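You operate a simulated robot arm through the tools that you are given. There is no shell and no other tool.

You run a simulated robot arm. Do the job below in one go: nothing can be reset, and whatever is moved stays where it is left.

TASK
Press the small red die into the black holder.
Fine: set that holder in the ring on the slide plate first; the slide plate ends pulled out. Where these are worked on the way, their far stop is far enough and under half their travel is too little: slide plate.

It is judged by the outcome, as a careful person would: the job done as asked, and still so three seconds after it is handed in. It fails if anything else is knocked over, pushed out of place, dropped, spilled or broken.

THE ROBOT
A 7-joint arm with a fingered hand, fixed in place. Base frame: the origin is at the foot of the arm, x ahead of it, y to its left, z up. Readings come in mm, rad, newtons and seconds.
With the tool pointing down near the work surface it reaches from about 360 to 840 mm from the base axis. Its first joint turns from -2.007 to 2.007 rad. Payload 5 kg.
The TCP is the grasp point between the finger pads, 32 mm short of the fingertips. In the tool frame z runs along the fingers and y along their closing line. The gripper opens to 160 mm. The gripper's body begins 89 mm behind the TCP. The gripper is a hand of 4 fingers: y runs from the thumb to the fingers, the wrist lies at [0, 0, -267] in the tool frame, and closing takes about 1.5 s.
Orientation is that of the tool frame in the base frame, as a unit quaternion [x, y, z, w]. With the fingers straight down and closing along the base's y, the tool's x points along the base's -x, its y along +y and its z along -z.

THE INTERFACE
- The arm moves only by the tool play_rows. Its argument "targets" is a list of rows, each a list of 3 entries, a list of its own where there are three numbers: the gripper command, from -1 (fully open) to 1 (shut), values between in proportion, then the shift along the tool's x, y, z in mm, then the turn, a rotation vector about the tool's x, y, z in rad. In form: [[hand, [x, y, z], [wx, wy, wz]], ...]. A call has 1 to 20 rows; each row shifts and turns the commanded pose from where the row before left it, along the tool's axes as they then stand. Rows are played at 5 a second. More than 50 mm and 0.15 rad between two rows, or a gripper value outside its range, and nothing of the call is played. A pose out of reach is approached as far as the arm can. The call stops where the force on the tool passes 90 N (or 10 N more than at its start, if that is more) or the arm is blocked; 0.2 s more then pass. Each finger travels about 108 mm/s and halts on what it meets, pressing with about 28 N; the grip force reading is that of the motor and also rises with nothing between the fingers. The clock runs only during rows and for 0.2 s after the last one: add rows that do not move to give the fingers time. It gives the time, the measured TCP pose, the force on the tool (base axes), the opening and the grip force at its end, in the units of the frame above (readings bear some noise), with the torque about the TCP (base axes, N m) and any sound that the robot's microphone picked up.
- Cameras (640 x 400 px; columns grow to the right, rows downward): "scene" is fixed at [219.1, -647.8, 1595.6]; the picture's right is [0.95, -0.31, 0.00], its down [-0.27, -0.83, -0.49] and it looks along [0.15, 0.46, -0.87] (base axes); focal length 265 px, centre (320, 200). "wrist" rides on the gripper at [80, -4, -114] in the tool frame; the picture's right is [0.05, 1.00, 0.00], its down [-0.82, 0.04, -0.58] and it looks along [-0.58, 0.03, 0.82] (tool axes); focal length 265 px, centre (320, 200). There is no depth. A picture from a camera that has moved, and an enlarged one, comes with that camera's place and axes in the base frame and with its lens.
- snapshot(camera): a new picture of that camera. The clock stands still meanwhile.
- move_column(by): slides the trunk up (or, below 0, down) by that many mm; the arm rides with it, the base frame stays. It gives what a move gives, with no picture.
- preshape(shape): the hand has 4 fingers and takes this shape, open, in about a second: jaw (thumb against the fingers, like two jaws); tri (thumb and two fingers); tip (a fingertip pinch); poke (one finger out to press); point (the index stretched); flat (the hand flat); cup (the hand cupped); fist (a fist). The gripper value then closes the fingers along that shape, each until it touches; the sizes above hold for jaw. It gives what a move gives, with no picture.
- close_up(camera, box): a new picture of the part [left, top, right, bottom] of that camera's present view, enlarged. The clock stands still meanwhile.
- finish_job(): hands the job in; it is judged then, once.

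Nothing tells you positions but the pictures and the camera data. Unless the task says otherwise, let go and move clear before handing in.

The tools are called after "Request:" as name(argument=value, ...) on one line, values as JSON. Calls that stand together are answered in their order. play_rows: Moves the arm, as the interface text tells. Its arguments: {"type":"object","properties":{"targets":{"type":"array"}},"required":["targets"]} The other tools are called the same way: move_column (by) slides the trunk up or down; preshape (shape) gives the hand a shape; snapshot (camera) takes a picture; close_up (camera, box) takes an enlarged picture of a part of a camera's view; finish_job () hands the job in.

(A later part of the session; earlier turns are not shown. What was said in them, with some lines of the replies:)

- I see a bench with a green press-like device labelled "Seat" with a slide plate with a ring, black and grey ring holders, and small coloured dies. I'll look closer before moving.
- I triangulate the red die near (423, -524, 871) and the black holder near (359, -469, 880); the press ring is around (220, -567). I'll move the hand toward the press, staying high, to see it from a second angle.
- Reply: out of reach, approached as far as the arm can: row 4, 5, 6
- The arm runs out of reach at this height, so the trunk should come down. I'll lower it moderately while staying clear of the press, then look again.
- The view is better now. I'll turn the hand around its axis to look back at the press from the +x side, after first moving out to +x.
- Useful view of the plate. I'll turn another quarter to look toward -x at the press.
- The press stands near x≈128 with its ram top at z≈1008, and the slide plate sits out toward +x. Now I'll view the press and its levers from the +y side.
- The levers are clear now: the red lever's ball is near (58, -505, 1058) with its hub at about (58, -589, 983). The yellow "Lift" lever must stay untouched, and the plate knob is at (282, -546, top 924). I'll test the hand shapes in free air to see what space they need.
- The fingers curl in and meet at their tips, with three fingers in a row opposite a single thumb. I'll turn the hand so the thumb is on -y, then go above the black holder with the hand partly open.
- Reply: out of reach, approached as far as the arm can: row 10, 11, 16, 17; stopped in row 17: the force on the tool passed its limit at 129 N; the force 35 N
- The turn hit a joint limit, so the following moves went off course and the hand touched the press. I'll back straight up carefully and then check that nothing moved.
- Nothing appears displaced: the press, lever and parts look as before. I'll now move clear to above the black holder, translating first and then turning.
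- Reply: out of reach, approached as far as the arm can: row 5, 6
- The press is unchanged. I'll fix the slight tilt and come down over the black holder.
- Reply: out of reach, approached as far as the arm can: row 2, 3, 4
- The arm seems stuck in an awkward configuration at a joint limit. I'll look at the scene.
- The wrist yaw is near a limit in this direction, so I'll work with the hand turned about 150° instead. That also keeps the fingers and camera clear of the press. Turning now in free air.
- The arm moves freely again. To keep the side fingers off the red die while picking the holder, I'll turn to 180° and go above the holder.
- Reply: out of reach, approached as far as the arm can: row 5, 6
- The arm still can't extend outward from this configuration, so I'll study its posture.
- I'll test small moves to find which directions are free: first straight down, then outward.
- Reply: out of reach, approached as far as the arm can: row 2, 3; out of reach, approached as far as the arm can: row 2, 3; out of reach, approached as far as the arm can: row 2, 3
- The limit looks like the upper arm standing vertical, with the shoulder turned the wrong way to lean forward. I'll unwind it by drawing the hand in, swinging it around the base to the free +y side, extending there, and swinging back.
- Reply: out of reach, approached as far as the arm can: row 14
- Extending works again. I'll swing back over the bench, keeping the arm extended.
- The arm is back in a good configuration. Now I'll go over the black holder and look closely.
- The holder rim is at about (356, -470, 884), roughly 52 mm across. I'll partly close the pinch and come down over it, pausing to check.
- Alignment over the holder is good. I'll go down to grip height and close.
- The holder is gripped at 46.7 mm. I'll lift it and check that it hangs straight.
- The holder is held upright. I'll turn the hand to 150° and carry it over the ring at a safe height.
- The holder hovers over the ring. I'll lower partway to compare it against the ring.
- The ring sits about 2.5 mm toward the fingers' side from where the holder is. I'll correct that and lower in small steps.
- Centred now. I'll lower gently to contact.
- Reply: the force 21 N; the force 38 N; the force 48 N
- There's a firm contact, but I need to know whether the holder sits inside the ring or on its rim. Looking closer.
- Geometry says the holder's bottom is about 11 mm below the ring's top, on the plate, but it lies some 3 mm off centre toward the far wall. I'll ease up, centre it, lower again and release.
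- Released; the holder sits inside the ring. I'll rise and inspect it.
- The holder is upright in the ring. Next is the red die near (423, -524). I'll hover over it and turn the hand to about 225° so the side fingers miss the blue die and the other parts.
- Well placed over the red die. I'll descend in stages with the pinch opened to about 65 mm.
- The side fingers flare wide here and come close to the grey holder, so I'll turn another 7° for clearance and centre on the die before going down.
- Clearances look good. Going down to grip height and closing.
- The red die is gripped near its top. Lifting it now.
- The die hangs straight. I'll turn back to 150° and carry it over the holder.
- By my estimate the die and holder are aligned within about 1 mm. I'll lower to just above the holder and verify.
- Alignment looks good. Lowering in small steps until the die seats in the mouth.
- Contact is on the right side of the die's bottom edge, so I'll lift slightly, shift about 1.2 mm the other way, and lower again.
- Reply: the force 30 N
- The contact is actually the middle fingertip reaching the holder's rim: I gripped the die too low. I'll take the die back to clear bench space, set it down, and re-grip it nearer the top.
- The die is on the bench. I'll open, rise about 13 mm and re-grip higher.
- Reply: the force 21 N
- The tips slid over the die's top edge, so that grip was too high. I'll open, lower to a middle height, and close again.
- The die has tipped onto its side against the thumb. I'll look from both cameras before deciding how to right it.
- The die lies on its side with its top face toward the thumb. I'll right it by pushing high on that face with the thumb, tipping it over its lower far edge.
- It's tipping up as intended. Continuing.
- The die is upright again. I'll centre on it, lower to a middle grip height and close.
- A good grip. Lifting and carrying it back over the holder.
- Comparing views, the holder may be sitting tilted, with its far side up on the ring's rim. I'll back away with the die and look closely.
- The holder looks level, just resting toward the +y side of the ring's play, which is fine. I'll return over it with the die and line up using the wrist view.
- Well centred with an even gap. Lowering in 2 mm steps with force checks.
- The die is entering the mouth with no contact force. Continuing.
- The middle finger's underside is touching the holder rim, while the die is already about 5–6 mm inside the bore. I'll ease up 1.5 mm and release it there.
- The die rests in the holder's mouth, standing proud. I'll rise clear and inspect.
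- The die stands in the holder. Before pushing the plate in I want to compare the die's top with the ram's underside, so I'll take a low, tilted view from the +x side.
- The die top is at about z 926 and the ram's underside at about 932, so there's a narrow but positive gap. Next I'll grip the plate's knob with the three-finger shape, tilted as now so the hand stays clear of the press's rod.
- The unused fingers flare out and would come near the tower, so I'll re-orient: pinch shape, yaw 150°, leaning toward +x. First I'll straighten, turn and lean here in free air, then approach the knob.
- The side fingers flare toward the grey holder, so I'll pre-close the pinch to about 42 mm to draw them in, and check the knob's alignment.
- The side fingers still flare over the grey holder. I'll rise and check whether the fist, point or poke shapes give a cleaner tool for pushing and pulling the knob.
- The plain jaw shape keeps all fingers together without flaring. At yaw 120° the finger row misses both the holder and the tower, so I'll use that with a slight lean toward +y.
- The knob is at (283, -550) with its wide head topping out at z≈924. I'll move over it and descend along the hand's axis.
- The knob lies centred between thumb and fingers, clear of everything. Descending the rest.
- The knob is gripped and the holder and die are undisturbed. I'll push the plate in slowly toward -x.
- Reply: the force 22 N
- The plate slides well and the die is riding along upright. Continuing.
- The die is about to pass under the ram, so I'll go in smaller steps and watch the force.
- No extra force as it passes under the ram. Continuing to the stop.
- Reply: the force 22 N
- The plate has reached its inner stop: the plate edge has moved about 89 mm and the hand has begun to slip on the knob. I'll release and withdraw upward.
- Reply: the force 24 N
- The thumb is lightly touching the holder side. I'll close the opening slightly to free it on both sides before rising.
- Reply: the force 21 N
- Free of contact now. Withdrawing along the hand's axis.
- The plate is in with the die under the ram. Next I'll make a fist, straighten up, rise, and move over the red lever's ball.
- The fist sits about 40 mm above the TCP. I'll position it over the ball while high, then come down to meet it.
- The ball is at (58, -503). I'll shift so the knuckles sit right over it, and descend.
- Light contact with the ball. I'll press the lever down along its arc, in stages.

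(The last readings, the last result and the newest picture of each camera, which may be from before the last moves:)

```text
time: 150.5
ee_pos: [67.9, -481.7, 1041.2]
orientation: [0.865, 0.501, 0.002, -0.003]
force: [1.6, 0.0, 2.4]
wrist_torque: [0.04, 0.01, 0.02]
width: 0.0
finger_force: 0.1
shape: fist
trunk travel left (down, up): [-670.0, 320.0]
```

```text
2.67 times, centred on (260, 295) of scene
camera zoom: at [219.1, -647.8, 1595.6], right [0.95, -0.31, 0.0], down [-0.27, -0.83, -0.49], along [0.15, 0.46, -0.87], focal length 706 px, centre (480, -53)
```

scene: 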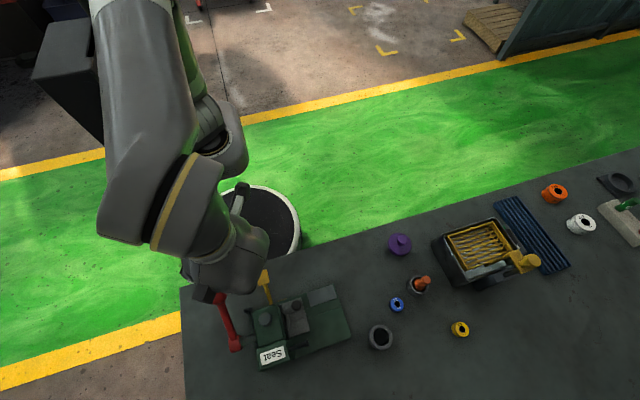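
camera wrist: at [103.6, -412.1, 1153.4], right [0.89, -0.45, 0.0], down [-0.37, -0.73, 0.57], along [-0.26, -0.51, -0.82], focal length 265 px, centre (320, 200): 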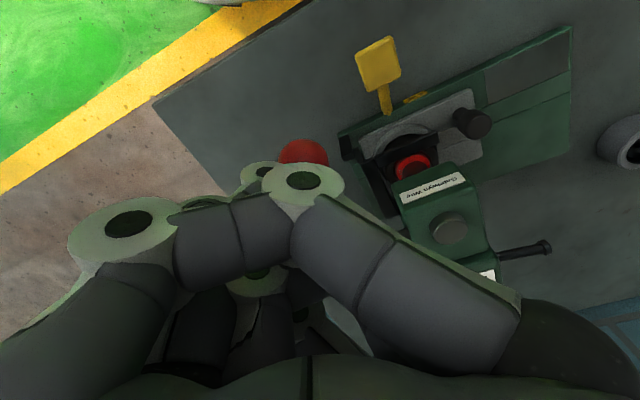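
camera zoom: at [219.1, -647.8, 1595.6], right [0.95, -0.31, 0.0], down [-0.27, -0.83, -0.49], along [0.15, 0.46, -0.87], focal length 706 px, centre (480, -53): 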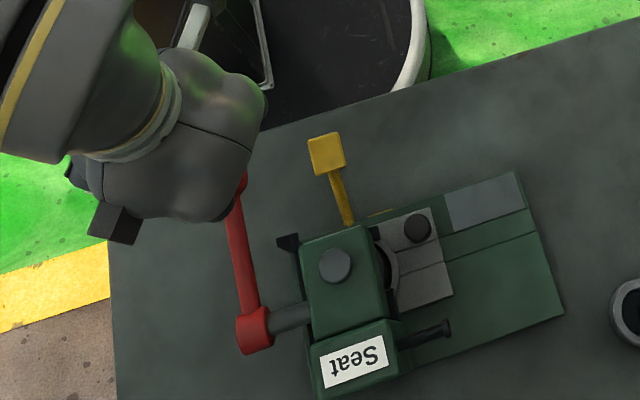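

The lever yields easily in this direction. Continuing down.

Request:
play_rows(targets=[[1, [1.8, -1.0, 6], [0, 0, 0]], [1, [1.8, -1.0, 6], [0, 0, 0]], [1, [1.8, -1.0, 6], [0, 0, 0]], [1, [1.2, -0.7, 6], [0, 0, 0]], [1, [1.2, -0.7, 6], [0, 0, 0]], [1, [0, 0, 0], [0, 0, 0]]])

Request:
snapshot(camera="wrist")

Request:
close_up(camera="scene", box=[170, 220, 350, 370])

```text
time: 151.9
ee_pos: [68.7, -474.9, 1010.8]
orientation: [0.865, 0.502, 0.001, 0.0]
force: [0.3, 0.0, 4.0]
wrist_torque: [0.01, 0.03, 0.05]
width: 0.0
finger_force: 0.0
shape: fist
trunk travel left (down, up): [-670.0, 320.0]
```

```text
taken
camera wrist: at [103.8, -403.2, 1123.5], right [0.89, -0.45, 0.0], down [-0.37, -0.73, 0.57], along [-0.26, -0.51, -0.82], focal length 265 px, centre (320, 200)
```

wrist: 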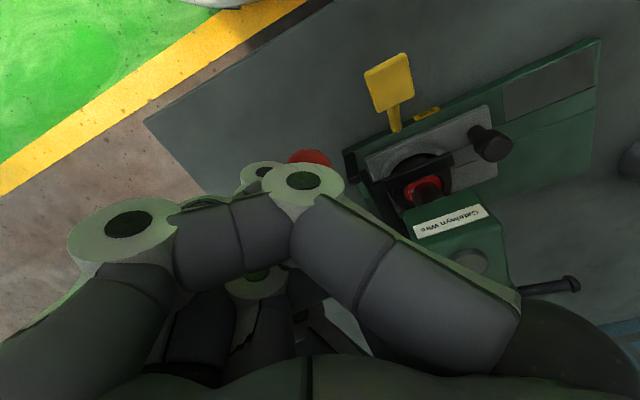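

```text
2.67 times, centred on (260, 295) of scene
camera zoom: at [219.1, -647.8, 1595.6], right [0.95, -0.31, 0.0], down [-0.27, -0.83, -0.49], along [0.15, 0.46, -0.87], focal length 706 px, centre (480, -53)
```

zoom: 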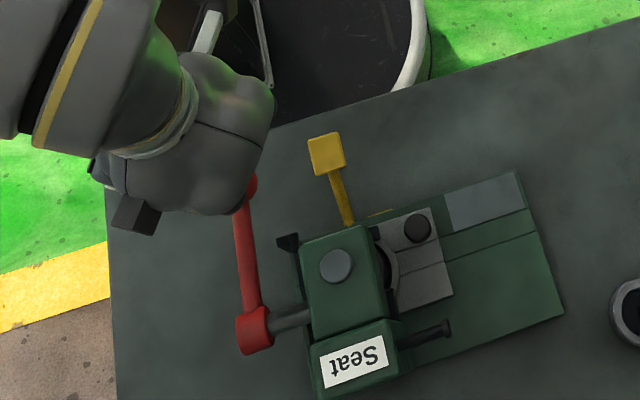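

The ram is moving down onto the die. Continuing while watching the force.

Request:
play_rows(targets=[[1, [0.6, -0.3, 6], [0, 0, 0]], [1, [0.4, -0.2, 6], [0, 0, 0]], [1, [0, 0, 6], [0, 0, 0]], [1, [0, 0, 0], [0, 0, 0]]])

Request:
play_rows(targets=[[1, [0, 0, 5], [0, 0, 0]], [1, [-0.3, 0.2, 5], [0, 0, 0]], [1, [0, 0, 0], [0, 0, 0]]])

Request:
snapshot(camera="wrist")

Request:
close_up(camera="wrist", box=[340, 90, 540, 240])

```text
time: 152.9
ee_pos: [65.0, -471.5, 994.3]
orientation: [0.865, 0.501, 0.0, 0.001]
force: [-10.0, 5.6, 28.4]
wrist_torque: [0.03, 0.41, -0.06]
width: 0.2
finger_force: 0.1
shape: fist
trunk travel left (down, up): [-670.0, 320.0]
```

```text
time: 153.7
ee_pos: [69.2, -468.8, 985.9]
orientation: [0.865, 0.502, 0.001, 0.002]
force: [3.0, 21.7, 48.4]
wrist_torque: [0.15, 0.37, -0.12]
width: 0.0
finger_force: 0.1
shape: fist
trunk travel left (down, up): [-670.0, 320.0]
```

```text
taken
camera wrist: at [104.4, -398.2, 1098.1], right [0.89, -0.45, 0.0], down [-0.37, -0.73, 0.58], along [-0.26, -0.52, -0.82], focal length 265 px, centre (320, 200)
```

wrist: 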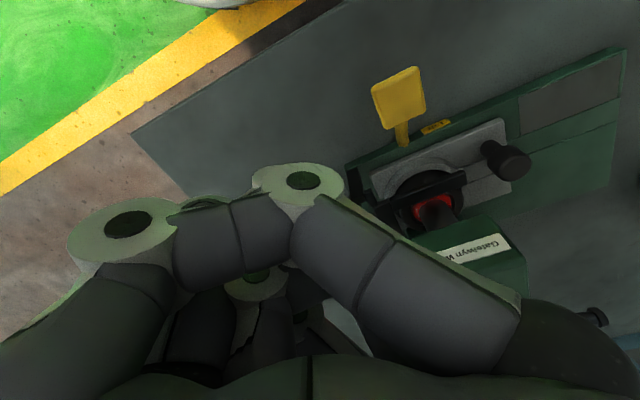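

```text
2.67 times, centred on (440, 165) of wrist
camera zoom: at [104.4, -398.2, 1098.1], right [0.89, -0.45, 0.0], down [-0.37, -0.73, 0.58], along [-0.26, -0.52, -0.82], focal length 708 px, centre (0, 293)
```

zoom: 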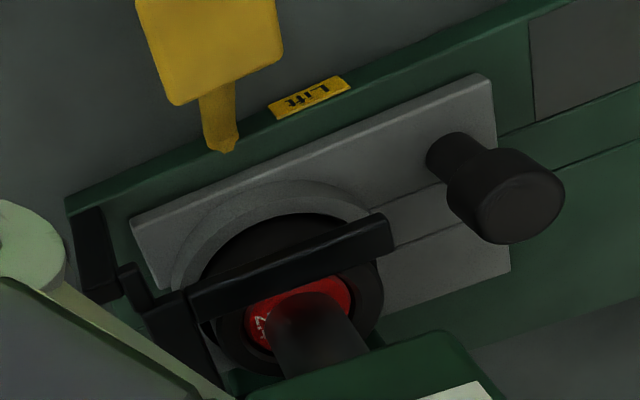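

The press is working against resistance (48 N) and the die is moving down. Continuing in small steps.

Request:
play_rows(targets=[[1, [-0.5, 0.3, 4], [0, 0, 0]], [1, [0, 0, 0], [0, 0, 0]]])

Request:
play_rows(targets=[[1, [-1.0, 0.6, 4], [0, 0, 0]], [1, [0, 0, 0], [0, 0, 0]]])

Request:
close_up(camera="wrist", box=[340, 90, 540, 240])

```text
time: 154.3
ee_pos: [67.2, -468.7, 983.5]
orientation: [0.866, 0.501, 0.0, 0.002]
force: [0.4, 31.0, 65.6]
wrist_torque: [0.17, 0.49, -0.14]
width: 0.0
finger_force: 0.0
shape: fist
trunk travel left (down, up): [-670.0, 320.0]
```

```text
time: 154.9
ee_pos: [67.7, -467.6, 982.9]
orientation: [0.865, 0.502, -0.001, 0.005]
force: [-3.5, 29.1, 75.3]
wrist_torque: [0.09, 0.61, -0.2]
width: 0.1
finger_force: 0.1
shape: fist
trunk travel left (down, up): [-670.0, 320.0]
```

```text
2.67 times, centred on (440, 165) of wrist
camera zoom: at [102.4, -396.0, 1094.1], right [0.89, -0.45, 0.01], down [-0.37, -0.72, 0.58], along [-0.26, -0.52, -0.81], focal length 708 px, centre (0, 293)
```

zoom: 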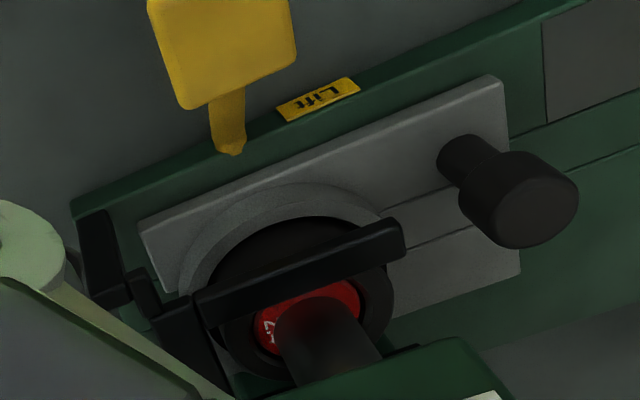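

The force has a sideways part because the knuckle sits off-centre on the ball. I'll ease off, shift over the ball's top, and press again.

Request:
play_rows(targets=[[1, [0, 0, -10], [0, 0, 0]], [1, [-4.5, 0, 0], [0, 0, 0]], [1, [-4.5, 0, 0], [0, 0, 0]], [1, [0, 0, 4], [0, 0, 0]], [1, [0, 0, 0], [0, 0, 0]]])

Request:
play_rows(targets=[[1, [0, 0, 4], [0, 0, 0]], [1, [0, 0, 4], [0, 0, 0]], [1, [0, 0, 0], [0, 0, 0]]])

Request:
snapshot(camera="wrist")

```text
time: 156.1
ee_pos: [60.4, -484.9, 985.4]
orientation: [0.865, 0.502, -0.002, 0.004]
force: [-9.3, -1.4, 65.5]
wrist_torque: [0.29, 0.37, 0.05]
width: 0.2
finger_force: 0.1
shape: fist
trunk travel left (down, up): [-670.0, 320.0]
```

```text
time: 156.7
ee_pos: [62.3, -491.9, 986.9]
orientation: [0.866, 0.501, -0.007, 0.013]
force: [-5.1, -3.0, 53.4]
wrist_torque: [0.54, 0.24, 0.06]
width: 0.0
finger_force: 0.1
shape: fist
trunk travel left (down, up): [-670.0, 320.0]
stopped in row 2: the force on the tool passed its limit at 98 N (the readings are from after the stop); the commanded pose is now the measured one
```

```text
taken
camera wrist: at [97.0, -416.3, 1097.3], right [0.89, -0.45, 0.01], down [-0.37, -0.71, 0.6], along [-0.26, -0.54, -0.8], focal length 265 px, centre (320, 200)
```

wrist: 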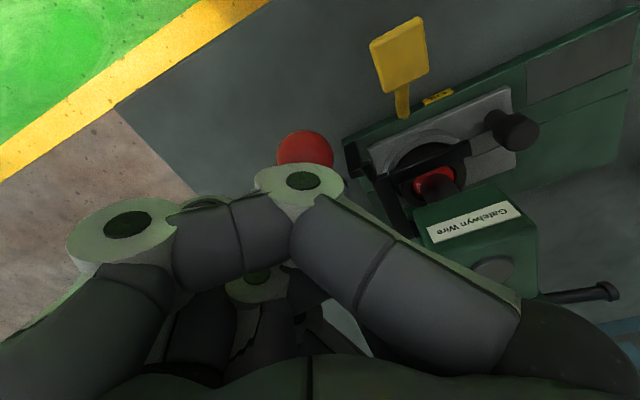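

Request:
close_up(camera="wrist", box=[340, 90, 540, 240])

Request:
close_up(camera="scene", box=[170, 220, 350, 370])

```text
2.67 times, centred on (440, 165) of wrist
camera zoom: at [97.0, -416.3, 1097.3], right [0.89, -0.45, 0.01], down [-0.37, -0.71, 0.6], along [-0.26, -0.54, -0.8], focal length 708 px, centre (0, 293)
```

zoom: 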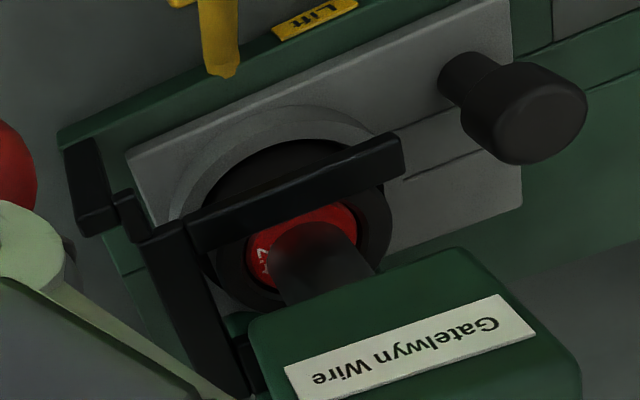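

```text
2.67 times, centred on (260, 295) of scene
camera zoom: at [219.1, -647.8, 1595.6], right [0.95, -0.31, 0.0], down [-0.27, -0.83, -0.49], along [0.15, 0.46, -0.87], focal length 706 px, centre (480, -53)
```

zoom: 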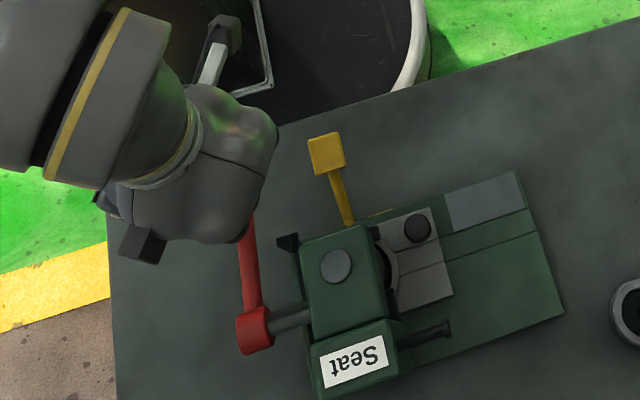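

The die now looks level with the holder's rim. I'll lift off the lever and inspect.

Request:
play_rows(targets=[[1, [0, 0, -5], [0, 0, 0]], [1, [0, 0, -10], [0, 0, 0]], [1, [0, 0, -30], [0, 0, 0]], [1, [0, 0, -40], [0, 0, 0]], [1, [0, 0, -40], [0, 0, 0]], [1, [0, 0, 0], [0, 0, 0]]])

Request:
snapshot(camera="wrist")

Request:
close_up(camera="wrist", box=[300, 70, 460, 230])

Request:
close_up(camera="scene", box=[170, 220, 350, 370])

```text
time: 158.1
ee_pos: [61.2, -487.3, 1106.9]
orientation: [0.865, 0.502, -0.003, 0.004]
force: [-0.2, -0.5, -0.5]
wrist_torque: [-0.02, 0.0, -0.04]
width: 0.1
finger_force: 0.0
shape: fist
trunk travel left (down, up): [-670.0, 320.0]
```

```text
taken
camera wrist: at [98.1, -414.1, 1218.2], right [0.89, -0.45, 0.0], down [-0.37, -0.72, 0.59], along [-0.26, -0.52, -0.81], focal length 265 px, centre (320, 200)
```

wrist: 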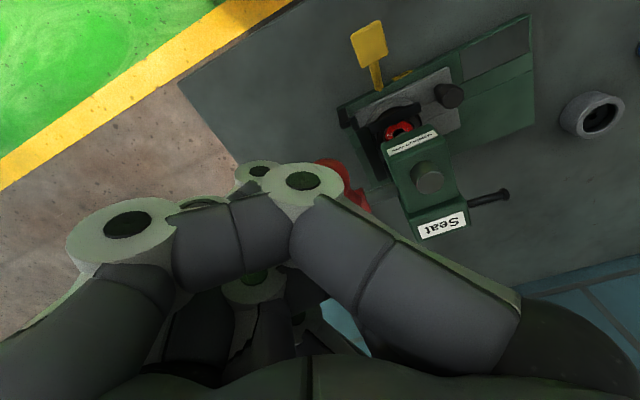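

```text
2.50 times, centred on (380, 150) of wrist
camera zoom: at [98.1, -414.1, 1218.2], right [0.89, -0.45, 0.0], down [-0.37, -0.72, 0.59], along [-0.26, -0.52, -0.81], focal length 664 px, centre (170, 325)
```

zoom: 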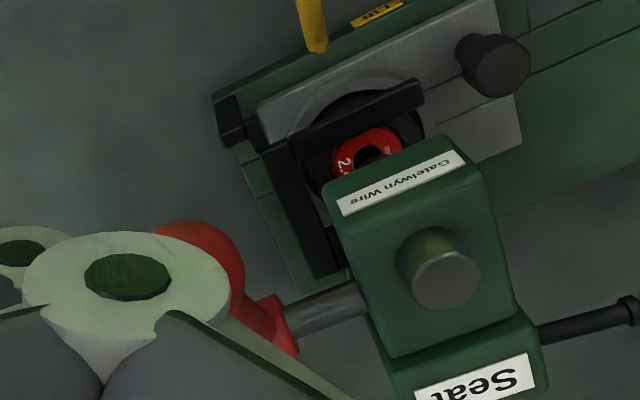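

```text
2.67 times, centred on (260, 295) of scene
camera zoom: at [219.1, -647.8, 1595.6], right [0.95, -0.31, 0.0], down [-0.27, -0.83, -0.49], along [0.15, 0.46, -0.87], focal length 706 px, centre (480, -53)
```

zoom: 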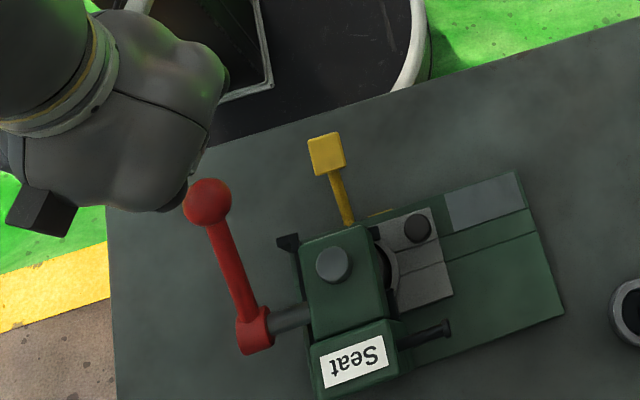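

The lever sprang back up and the die stayed down in the holder. Looking closer at how deep it sits.

Request:
close_up(camera="wrist", box=[365, 95, 425, 145])

```text
8.00 times, centred on (395, 120) of wrist
camera zoom: at [98.1, -414.1, 1218.2], right [0.89, -0.45, 0.0], down [-0.37, -0.72, 0.59], along [-0.26, -0.52, -0.81], focal length 2123 px, centre (-280, 840)
```

zoom: 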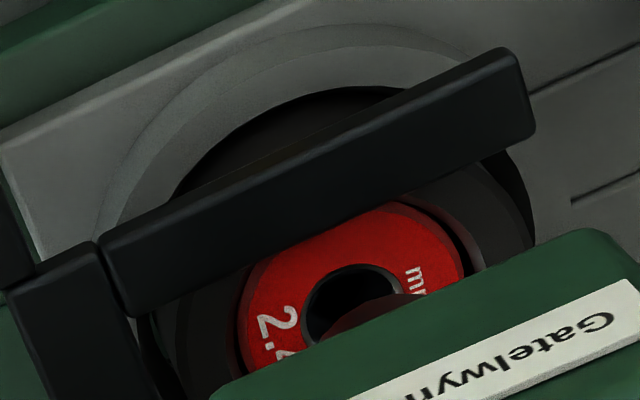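

It appears about flush. To be sure it is fully home, I'll press the lever once more with better placement over the ball.

Request:
play_rows(targets=[[1, [-13.6, 10.5, 0], [0, 0, 0]], [1, [0, 0, 22], [0, 0, 0]], [1, [0, 0, 22], [0, 0, 0]], [1, [3.0, -1.8, 4.8], [0, 0, 0]], [1, [3.0, -1.8, 4.8], [0, 0, 0]], [1, [3.0, -1.8, 4.8], [0, 0, 0]], [1, [3.0, -1.8, 4.8], [0, 0, 0]], [1, [1.8, -1.0, 6], [0, 0, 0]], [1, [1.8, -1.0, 6], [0, 0, 0]], [1, [1.8, -1.0, 6], [0, 0, 0]], [1, [1.2, -0.7, 6], [0, 0, 0]], [1, [1.2, -0.7, 6], [0, 0, 0]], [1, [0, 0, 0], [0, 0, 0]]])

Request:
play_rows(targets=[[1, [0.6, -0.3, 5], [0, 0, 0]], [1, [0.4, -0.2, 5], [0, 0, 0]], [1, [0, 0, 5], [0, 0, 0]], [1, [0, 0, 0], [0, 0, 0]]])

Request:
play_rows(targets=[[1, [0, 0, 4], [0, 0, 0]], [1, [0, 0, 4], [0, 0, 0]], [1, [0, 0, 0], [0, 0, 0]]])

Request:
snapshot(camera="wrist")

```text
time: 160.9
ee_pos: [65.3, -483.0, 1011.7]
orientation: [0.865, 0.501, -0.004, 0.005]
force: [0.7, -0.6, 1.9]
wrist_torque: [0.01, -0.01, 0.01]
width: 0.1
finger_force: 0.1
shape: fist
trunk travel left (down, up): [-670.0, 320.0]
```

```text
time: 161.9
ee_pos: [62.0, -480.5, 999.7]
orientation: [0.865, 0.501, -0.004, 0.006]
force: [-6.0, 3.4, 23.4]
wrist_torque: [0.14, 0.26, 0.03]
width: 0.1
finger_force: 0.0
shape: fist
trunk travel left (down, up): [-670.0, 320.0]
```

```text
time: 162.7
ee_pos: [59.0, -480.2, 993.8]
orientation: [0.865, 0.502, -0.005, 0.008]
force: [-24.1, 7.7, 52.1]
wrist_torque: [0.25, 0.58, 0.01]
width: 0.0
finger_force: 0.1
shape: fist
trunk travel left (down, up): [-670.0, 320.0]
```

```text
taken
camera wrist: at [96.2, -406.1, 1104.1], right [0.89, -0.45, 0.01], down [-0.37, -0.72, 0.59], along [-0.26, -0.53, -0.81], focal length 265 px, centre (320, 200)
```

wrist: 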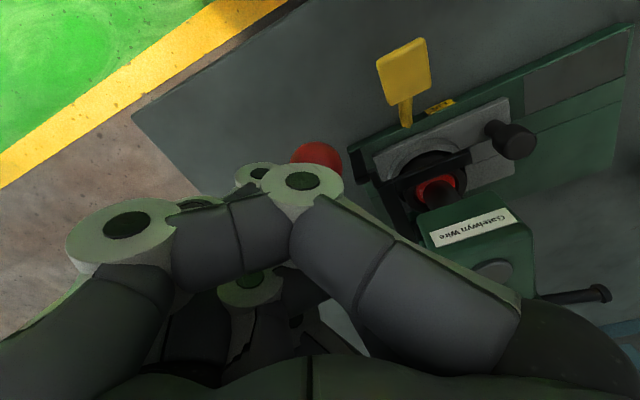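

The lever stops at the same angle as before with a stiff reaction, so the die is fully home. Lifting off now.

Request:
play_rows(targets=[[1, [0, 0, -8], [0, 0, 0]], [1, [0, 0, -25], [0, 0, 0]], [1, [0, 0, -40], [0, 0, 0]], [1, [0, 0, -40], [0, 0, 0]], [1, [0, 0, -20], [0, 0, 0]], [1, [20, 30, 0], [0, 0, 0]], [1, [20, 30, 0], [0, 0, 0]], [1, [20, 30, 0], [0, 0, 0]], [1, [0, 0, 0], [0, 0, 0]]])

Request:
snapshot(camera="wrist")

Request:
close_up(camera="scene", box=[170, 220, 350, 370])

```text
time: 164.7
ee_pos: [172.8, -472.8, 1122.9]
orientation: [0.865, 0.502, -0.004, 0.004]
force: [-0.7, 0.2, 0.7]
wrist_torque: [0.02, 0.02, 0.0]
width: 0.0
finger_force: 0.0
shape: fist
trunk travel left (down, up): [-670.0, 320.0]
```

```text
taken
camera wrist: at [208.8, -400.2, 1234.1], right [0.89, -0.45, 0.01], down [-0.37, -0.72, 0.59], along [-0.26, -0.52, -0.81], focal length 265 px, centre (320, 200)
```

wrist: 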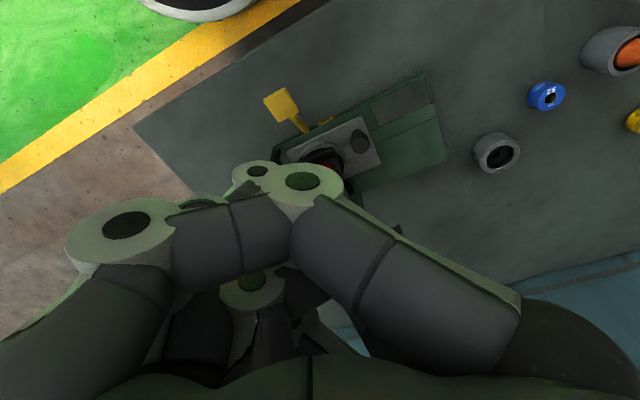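

```text
2.67 times, centred on (260, 295) of scene
camera zoom: at [219.1, -647.8, 1595.6], right [0.95, -0.31, 0.0], down [-0.27, -0.83, -0.49], along [0.15, 0.46, -0.87], focal length 706 px, centre (480, -53)
```

zoom: 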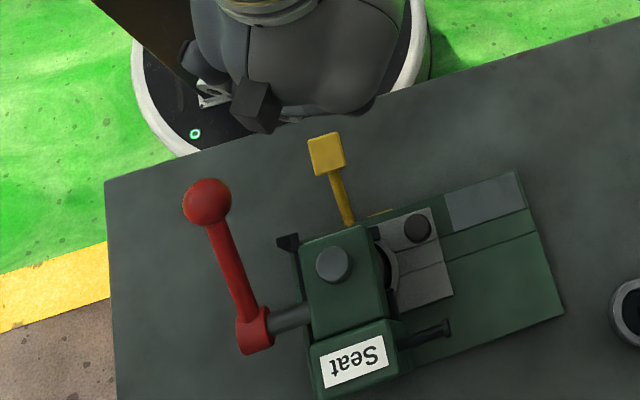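

Now I'll re-grip the knob with the jaw shape, leaning as before, to pull the plate out.

Request:
preshape(shape="jaw")

Request:
play_rows(targets=[[0.45, [0, 0, 0], [0, -0.1, 0]], [0.45, [0, 0, 0], [0, -0.1, 0]], [0.45, [0, 0, 0], [0, -0.1, 0]], [0.45, [4.3, 28.4, 0], [0, 0, 0]], [0.45, [4.3, 28.4, 0], [0, 0, 0]], [0.45, [0, 0, 20], [0, 0, 0]], [0.45, [0, 0, 30], [0, 0, 0]], [0.45, [0, 0, 29], [0, 0, 0]], [0.45, [0, 0, 0], [0, 0, 0]]])

Request:
snapshot(camera="wrist")

Request:
close_up(camera="wrist", box=[220, 50, 420, 230])

```text
time: 165.6
ee_pos: [172.4, -472.9, 1122.8]
orientation: [0.865, 0.502, -0.003, 0.004]
force: [0.1, 0.4, 0.3]
wrist_torque: [-0.04, 0.02, -0.01]
width: 159.9
finger_force: 0.1
shape: jaw
trunk travel left (down, up): [-670.0, 320.0]
```

```text
time: 167.6
ee_pos: [213.6, -515.8, 1046.0]
orientation: [0.855, 0.495, -0.132, 0.08]
force: [0.2, 0.6, -0.2]
wrist_torque: [-0.01, 0.02, 0.0]
width: 44.4
finger_force: 0.0
shape: jaw
trunk travel left (down, up): [-670.0, 320.0]
```

```text
taken
camera wrist: at [264.8, -417.1, 1127.5], right [0.89, -0.45, -0.01], down [-0.27, -0.54, 0.8], along [-0.37, -0.71, -0.6], focal length 265 px, centre (320, 200)
```

wrist: 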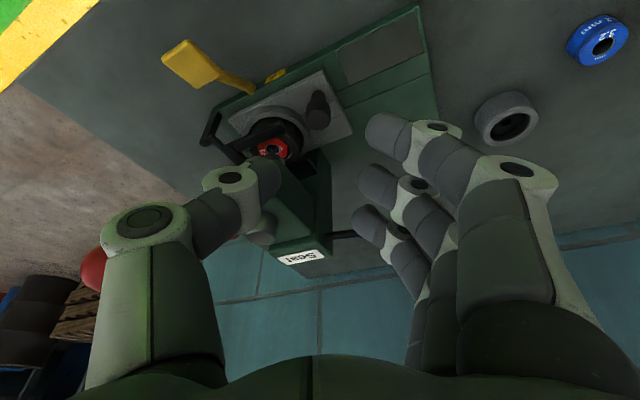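

```text
2.22 times, centred on (320, 140) of wrist
camera zoom: at [264.8, -417.1, 1127.5], right [0.89, -0.45, -0.01], down [-0.27, -0.54, 0.8], along [-0.37, -0.71, -0.6], focal length 590 px, centre (320, 333)
```

zoom: 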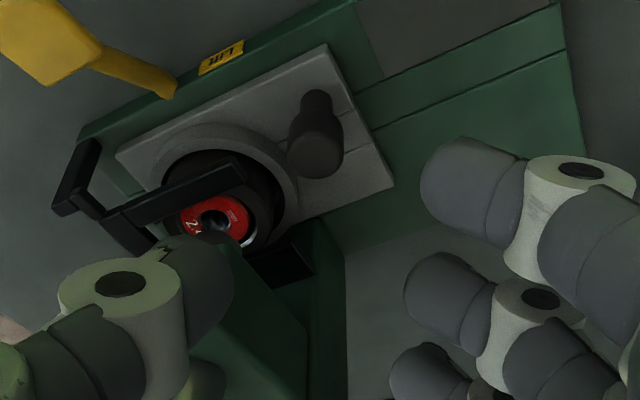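

The die sits flush in the holder with the ram clear above it. Descending onto the knob.

Request:
play_rows(targets=[[0.45, [5.6, -1.7, 30], [0, 0, 0]], [0.45, [0, 0, 35], [0, 0, 0]], [0.45, [0, 0, 20], [0, 0, 0]], [0.45, [0, 0, 0], [0, 0, 0]]])

Request:
close_up(camera="wrist", box=[220, 80, 420, 240])

```text
time: 168.6
ee_pos: [202.2, -533.1, 963.1]
orientation: [0.855, 0.495, -0.132, 0.08]
force: [-0.1, -0.3, -0.2]
wrist_torque: [-0.01, 0.0, 0.03]
width: 44.4
finger_force: 0.1
shape: jaw
trunk travel left (down, up): [-670.0, 320.0]
```

```text
2.50 times, centred on (320, 160) of wrist
camera zoom: at [253.5, -434.2, 1044.4], right [0.89, -0.45, -0.01], down [-0.27, -0.54, 0.8], along [-0.37, -0.71, -0.6], focal length 664 px, centre (320, 300)
```

zoom: 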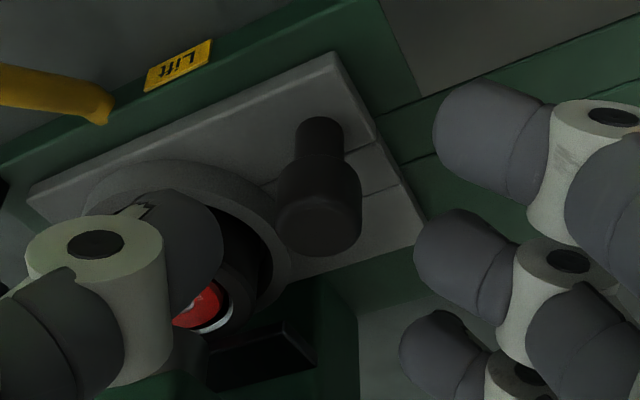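

Request:
play_rows(targets=[[0.45, [0, 0, 14], [0, 0, 0]], [0.45, [0, 0, 13], [0, 0, 0]], [0.45, [0, 0, 0], [0, 0, 0]]])

Request:
close_up(camera="wrist", box=[220, 80, 420, 240])

```text
time: 169.4
ee_pos: [198.9, -540.0, 936.2]
orientation: [0.855, 0.495, -0.133, 0.081]
force: [0.7, 1.8, 1.2]
wrist_torque: [-0.01, -0.01, -0.14]
width: 44.4
finger_force: 0.1
shape: jaw
trunk travel left (down, up): [-670.0, 320.0]
```

```text
2.50 times, centred on (320, 160) of wrist
camera zoom: at [249.7, -441.3, 1018.8], right [0.89, -0.45, -0.01], down [-0.27, -0.54, 0.8], along [-0.37, -0.71, -0.6], focal length 664 px, centre (320, 300)
```

zoom: 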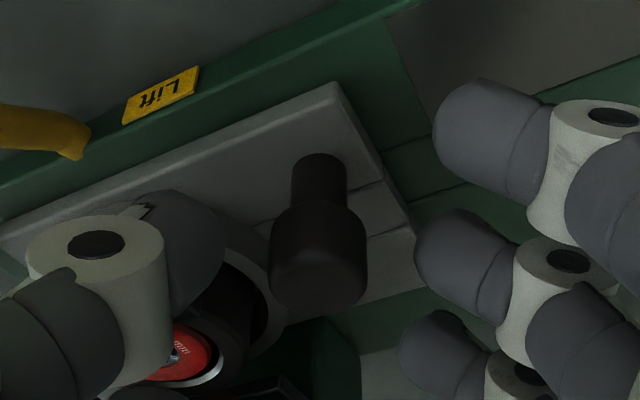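

Closing on the knob.

Request:
play_rows(targets=[[0.6, [0, 0, 0], [0, 0, 0]], [0.8, [0, 0, 0], [0, 0, 0]], [1, [0, 0, 0], [0, 0, 0]], [1, [0, 0, 0], [0, 0, 0]], [1, [0, 0, 0], [0, 0, 0]]])

Request:
snapshot(camera="wrist")

```text
time: 170.6
ee_pos: [199.3, -540.3, 936.7]
orientation: [0.855, 0.495, -0.132, 0.079]
force: [-1.3, 8.1, -4.1]
wrist_torque: [0.15, -0.14, -0.01]
width: 3.6
finger_force: 28.2
shape: jaw
trunk travel left (down, up): [-670.0, 320.0]
```

```text
taken
camera wrist: at [249.6, -440.3, 1018.6], right [0.89, -0.45, -0.01], down [-0.27, -0.54, 0.8], along [-0.37, -0.71, -0.6], focal length 265 px, centre (320, 200)
```

wrist: 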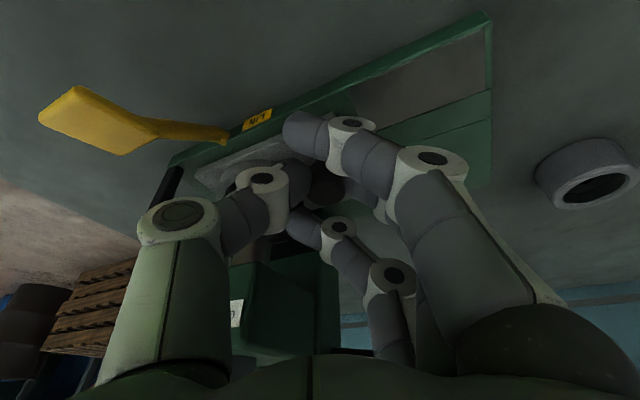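

Gripped. Pulling the plate out toward +x.

Request:
play_rows(targets=[[1, [1.0, 1.74, -0.29], [0, 0, 0]], [1, [1.9, 3.47, -0.59], [0, 0, 0]], [1, [2.4, 4.34, -0.73], [0, 0, 0]], [1, [2.4, 4.34, -0.73], [0, 0, 0]], [1, [2.4, 4.34, -0.73], [0, 0, 0]], [1, [2.4, 4.34, -0.73], [0, 0, 0]], [1, [2.4, 4.34, -0.73], [0, 0, 0]], [1, [0, 0, 0], [0, 0, 0]]])

Request:
close_up(camera="scene", box=[220, 230, 400, 370])

```text
time: 172.4
ee_pos: [230.1, -539.0, 936.1]
orientation: [0.855, 0.496, -0.133, 0.079]
force: [0.3, 11.3, -7.3]
wrist_torque: [0.2, -0.17, 0.05]
width: 3.3
finger_force: 28.3
shape: jaw
trunk travel left (down, up): [-670.0, 320.0]
```

```text
2.86 times, centred on (310, 300) of scene
camera zoom: at [219.1, -647.8, 1595.6], right [0.95, -0.31, 0.0], down [-0.27, -0.83, -0.49], along [0.15, 0.46, -0.87], focal length 756 px, centre (349, -86)
```

zoom: 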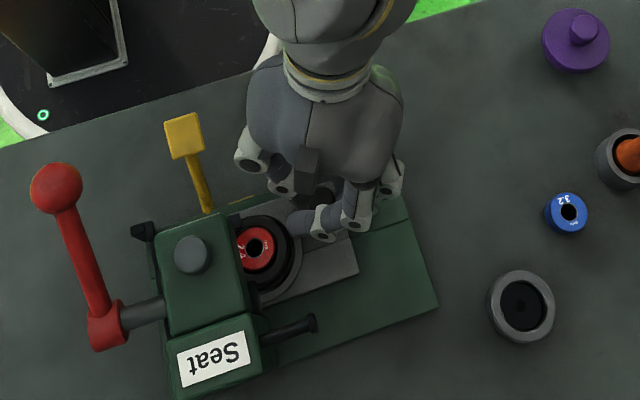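

The plate comes out with the holder and die riding along. Continuing to the outer stop.

Request:
play_rows(targets=[[1, [2.4, 4.34, -0.73], [0, 0, 0]], [1, [2.4, 4.34, -0.73], [0, 0, 0]], [1, [2.4, 4.34, -0.73], [0, 0, 0]], [1, [2.4, 4.34, -0.73], [0, 0, 0]], [1, [2.4, 4.34, -0.73], [0, 0, 0]], [1, [2.4, 4.34, -0.73], [0, 0, 0]], [1, [2.4, 4.34, -0.73], [0, 0, 0]], [1, [2.4, 4.34, -0.73], [0, 0, 0]], [1, [2.4, 4.34, -0.73], [0, 0, 0]], [1, [0, 0, 0], [0, 0, 0]]])

Request:
play_rows(targets=[[1, [1.9, 3.47, -0.59], [0, 0, 0]], [1, [1.9, 3.47, -0.59], [0, 0, 0]], [1, [0, 0, 0], [0, 0, 0]]])

Request:
play_rows(targets=[[1, [1.4, 2.6, -0.44], [0, 0, 0]], [1, [1.4, 2.6, -0.44], [0, 0, 0]], [1, [0, 0, 0], [0, 0, 0]]])

Request:
close_up(camera="scene", box=[220, 230, 400, 370])

```text
time: 174.6
ee_pos: [274.9, -539.0, 936.1]
orientation: [0.855, 0.495, -0.133, 0.08]
force: [-0.2, 11.5, -6.8]
wrist_torque: [0.18, -0.17, 0.02]
width: 3.4
finger_force: 28.1
shape: jaw
trunk travel left (down, up): [-670.0, 320.0]
```

```text
time: 175.4
ee_pos: [283.1, -537.7, 935.9]
orientation: [0.855, 0.495, -0.133, 0.08]
force: [1.8, 10.7, -6.5]
wrist_torque: [0.18, -0.21, 0.05]
width: 3.0
finger_force: 28.2
shape: jaw
trunk travel left (down, up): [-670.0, 320.0]
```

```text
time: 176.2
ee_pos: [286.3, -538.5, 936.5]
orientation: [0.855, 0.495, -0.132, 0.08]
force: [-11.9, 12.4, -4.3]
wrist_torque: [0.18, 0.12, -0.09]
width: 3.4
finger_force: 28.1
shape: jaw
trunk travel left (down, up): [-670.0, 320.0]
```

```text
2.86 times, centred on (310, 300) of scene
camera zoom: at [219.1, -647.8, 1595.6], right [0.95, -0.31, 0.0], down [-0.27, -0.83, -0.49], along [0.15, 0.46, -0.87], focal length 756 px, centre (349, -86)
```

zoom: 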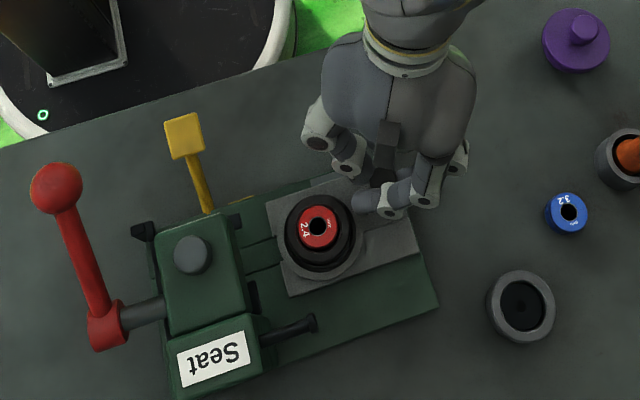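

Request:
play_rows(targets=[[1, [1.4, 2.6, -0.44], [0, 0, 0]], [1, [0, 0, 0], [0, 0, 0]]])

Request:
close_up(camera="scene", box=[280, 270, 360, 335])

```text
time: 176.8
ee_pos: [288.8, -539.4, 936.8]
orientation: [0.855, 0.495, -0.132, 0.081]
force: [-21.7, 7.2, -3.2]
wrist_torque: [0.16, 0.4, -0.17]
width: 3.8
finger_force: 28.2
shape: jaw
trunk travel left (down, up): [-670.0, 320.0]
```

```text
6.15 times, centred on (320, 302) of scene
camera zoom: at [219.1, -647.8, 1595.6], right [0.95, -0.31, 0.0], down [-0.27, -0.83, -0.49], along [0.15, 0.46, -0.87], focal length 1629 px, centre (320, -431)
```

zoom: 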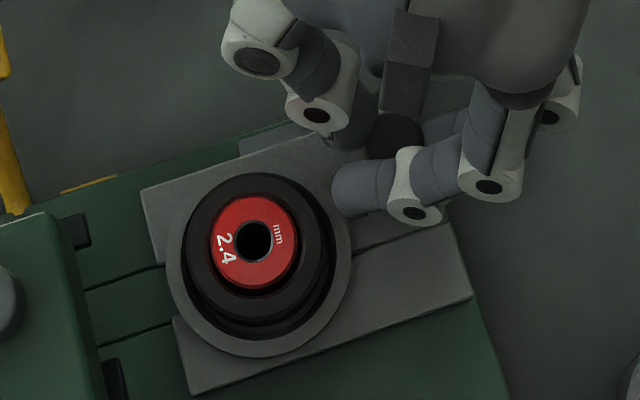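

The plate is against its outer stop (22 N). I'll relax the pull, open and withdraw.

Request:
play_rows(targets=[[1, [-1.2, -2.2, 0.37], [0, 0, 0]], [0.8, [0, 0, 0], [0, 0, 0]], [0.65, [0, 0, 0], [0, 0, 0]], [0.5, [0, 0, 0], [0, 0, 0]], [0.45, [0, 0, 0], [0, 0, 0]], [0.45, [0, 0, 0], [0, 0, 0]]])

Request:
close_up(camera="wrist", box=[220, 80, 420, 240])

```text
time: 178.2
ee_pos: [288.9, -539.9, 935.9]
orientation: [0.855, 0.496, -0.132, 0.081]
force: [-0.4, 0.1, -0.8]
wrist_torque: [-0.02, 0.02, -0.02]
width: 43.3
finger_force: 0.1
shape: jaw
trunk travel left (down, up): [-670.0, 320.0]
```

```text
2.50 times, centred on (320, 160) of wrist
camera zoom: at [340.0, -440.8, 1018.6], right [0.89, -0.45, -0.01], down [-0.27, -0.54, 0.8], along [-0.37, -0.71, -0.6], focal length 664 px, centre (320, 300)
```

zoom: 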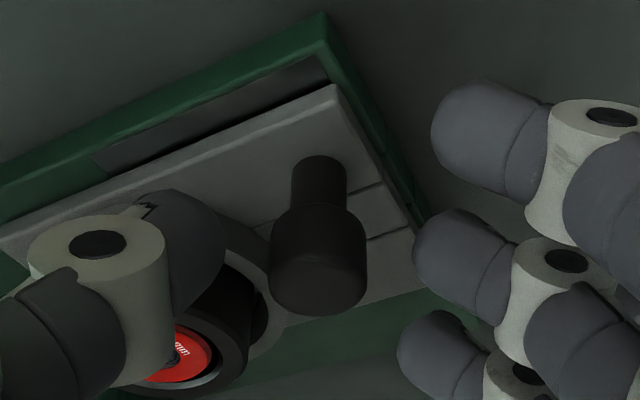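

Free of contact. Withdrawing upward and clear, then inspecting.

Request:
play_rows(targets=[[0.45, [0, 0, -10], [0, 0, 0]], [0.45, [0, 0, -25], [0, 0, 0]], [0.45, [0, 0, -40], [0, 0, 0]], [0.45, [0, 0, -40], [0, 0, 0]], [0.45, [20, 30, 0], [0, 0, 0]], [0.45, [20, 30, 0], [0, 0, 0]], [0.45, [0, 0, 0], [0, 0, 0]]])

Request:
close_up(camera="scene", box=[285, 275, 355, 330])

Request:
snapshot(camera="wrist")

Request:
snapshot(camera="scene")

```text
time: 179.8
ee_pos: [378.4, -503.7, 1035.0]
orientation: [0.855, 0.495, -0.132, 0.08]
force: [-0.4, -0.3, -0.5]
wrist_torque: [-0.02, 0.01, 0.03]
width: 43.5
finger_force: 0.2
shape: jaw
trunk travel left (down, up): [-670.0, 320.0]
```

```text
7.27 times, centred on (320, 302) of scene
camera zoom: at [219.1, -647.8, 1595.6], right [0.95, -0.31, 0.0], down [-0.27, -0.83, -0.49], along [0.15, 0.46, -0.87], focal length 1925 px, centre (320, -546)
```

zoom: 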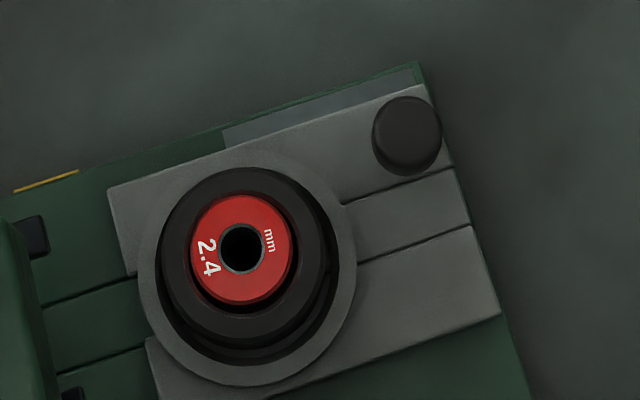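

```text
taken
camera wrist: at [428.9, -406.0, 1117.5], right [0.89, -0.45, -0.01], down [-0.27, -0.54, 0.8], along [-0.37, -0.71, -0.6], focal length 265 px, centre (320, 200)
```

wrist: 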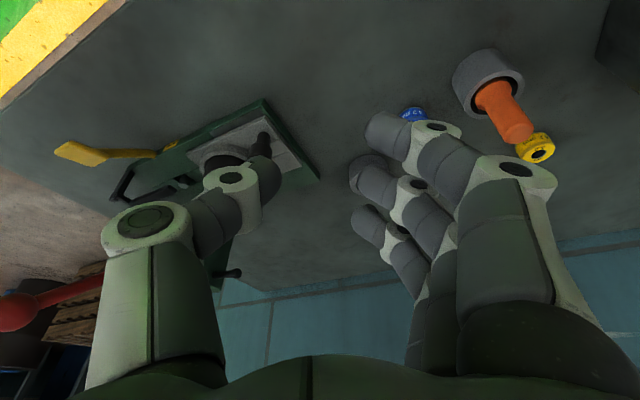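

```text
taken
```

scene: 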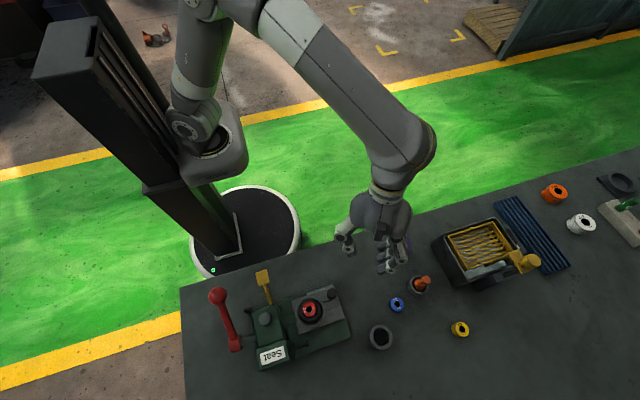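

I'll take one oblique close view of the seated die to verify its depth.

Request:
play_rows(targets=[[0, [-9, -36.6, 0], [0, 0, 0]], [0, [-9, -36.6, 0], [0, 0, 0]], [0, [-9, -36.5, 0], [0, 0, 0]], [0, [0, 0, 22], [0, 0, 0]], [0, [0, 0, 22], [0, 0, 0]], [0, [0, 0, 0], [0, 0, 0]]])

Request:
snapshot(camera="wrist")

Request:
close_up(camera="wrist", box=[270, 140, 370, 220])

```text
time: 181.2
ee_pos: [262.4, -485.1, 999.9]
orientation: [0.855, 0.495, -0.132, 0.08]
force: [0.8, 0.2, 0.1]
wrist_torque: [0.02, 0.02, 0.0]
width: 79.4
finger_force: 0.1
shape: jaw
trunk travel left (down, up): [-670.0, 320.0]
```

```text
taken
camera wrist: at [313.4, -386.1, 1082.1], right [0.89, -0.45, -0.01], down [-0.27, -0.54, 0.8], along [-0.37, -0.71, -0.6], focal length 265 px, centre (320, 200)
```

wrist: 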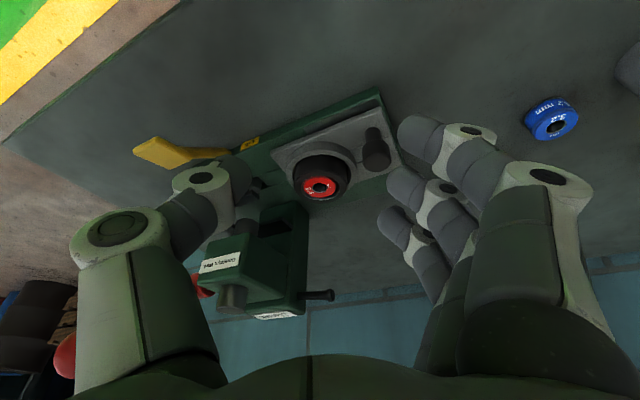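

```text
5.00 times, centred on (320, 180) of wrist
camera zoom: at [313.4, -386.1, 1082.1], right [0.89, -0.45, -0.01], down [-0.27, -0.54, 0.8], along [-0.37, -0.71, -0.6], focal length 1327 px, centre (320, 300)
```

zoom: 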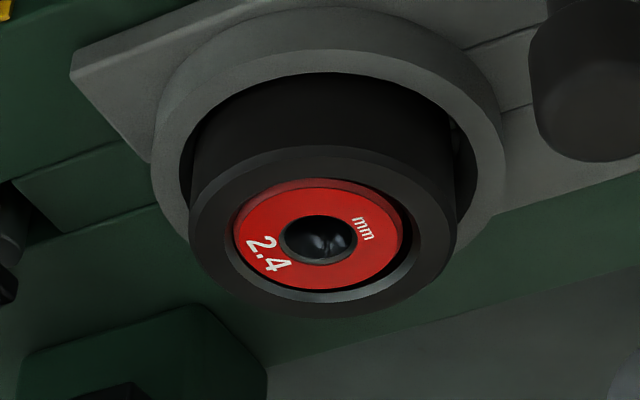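

The die is seated flush in the black holder, the holder is upright in the ring, and the plate is pulled out. I'll withdraw a bit further and check the whole scene.

Request:
play_rows(targets=[[0, [0, 0, -40], [0, 0, 0]], [0, [0, 0, -40], [0, 0, 0]], [0, [20, 30, 0], [0, 0, 0]], [0, [20, 30, 0], [0, 0, 0]], [0, [0, 0, 0], [0, 0, 0]], [0, [0, 0, 0], [0, 0, 0]]])

Request:
snapshot(camera="scene")

Request:
close_up(camera="scene", box=[180, 220, 420, 370])

```text
time: 182.6
ee_pos: [346.9, -461.0, 1063.7]
orientation: [0.855, 0.494, -0.134, 0.08]
force: [0.4, -0.2, -0.1]
wrist_torque: [-0.02, 0.01, 0.0]
width: 79.5
finger_force: 0.1
shape: jaw
trunk travel left (down, up): [-670.0, 320.0]
```

```text
taken
```

scene: 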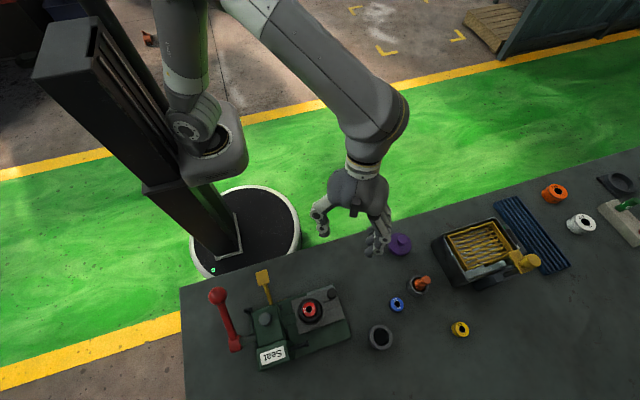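

```text
2.67 times, centred on (300, 295) of scene
camera zoom: at [219.1, -647.8, 1595.6], right [0.95, -0.31, 0.0], down [-0.27, -0.83, -0.49], along [0.15, 0.46, -0.87], focal length 706 px, centre (373, -53)
```

zoom: 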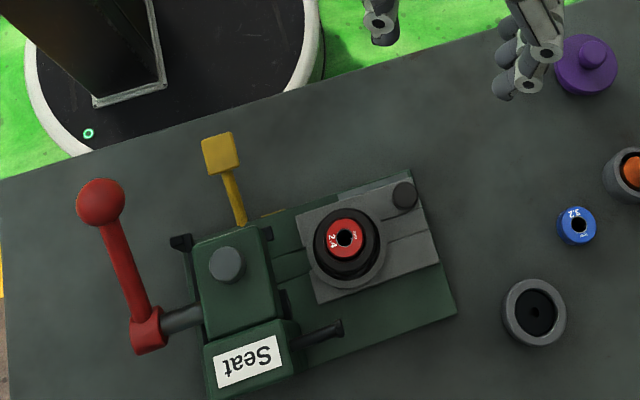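

The red die is pressed flush into the black holder, the holder stands in the ring on the slide plate, and the plate is pulled out. The other parts and levers are where they started, and the hand is open and clear, so I'm handing the job in.

Request:
finish_job()

```text
The job is handed in.
```

The small red die is pressed flush into the black holder. The holder is standing upright in the ring on the slide plate, and the plate is pulled out against its outer stop. The job has been handed in, but no verdict came back.

- **Pressing:** I pushed the plate to its inner stop, pulled the red lever down twice, and got the same stiff stop both times. The lever sprang back up on its own.
- **Bumped the press:** Early on, a turn hit a joint limit and the hand touched the press with 129 N. The before and after pictures show nothing moved.
- **Die tipped over:** The red die fell onto its side on the bench during a re-grip. I tipped it upright with the thumb, picked it up again, and then seated it.
- **Everything else:** In the last pictures, the other dies, the grey holder, the yellow "Lift" lever and the remaining parts are where they started.
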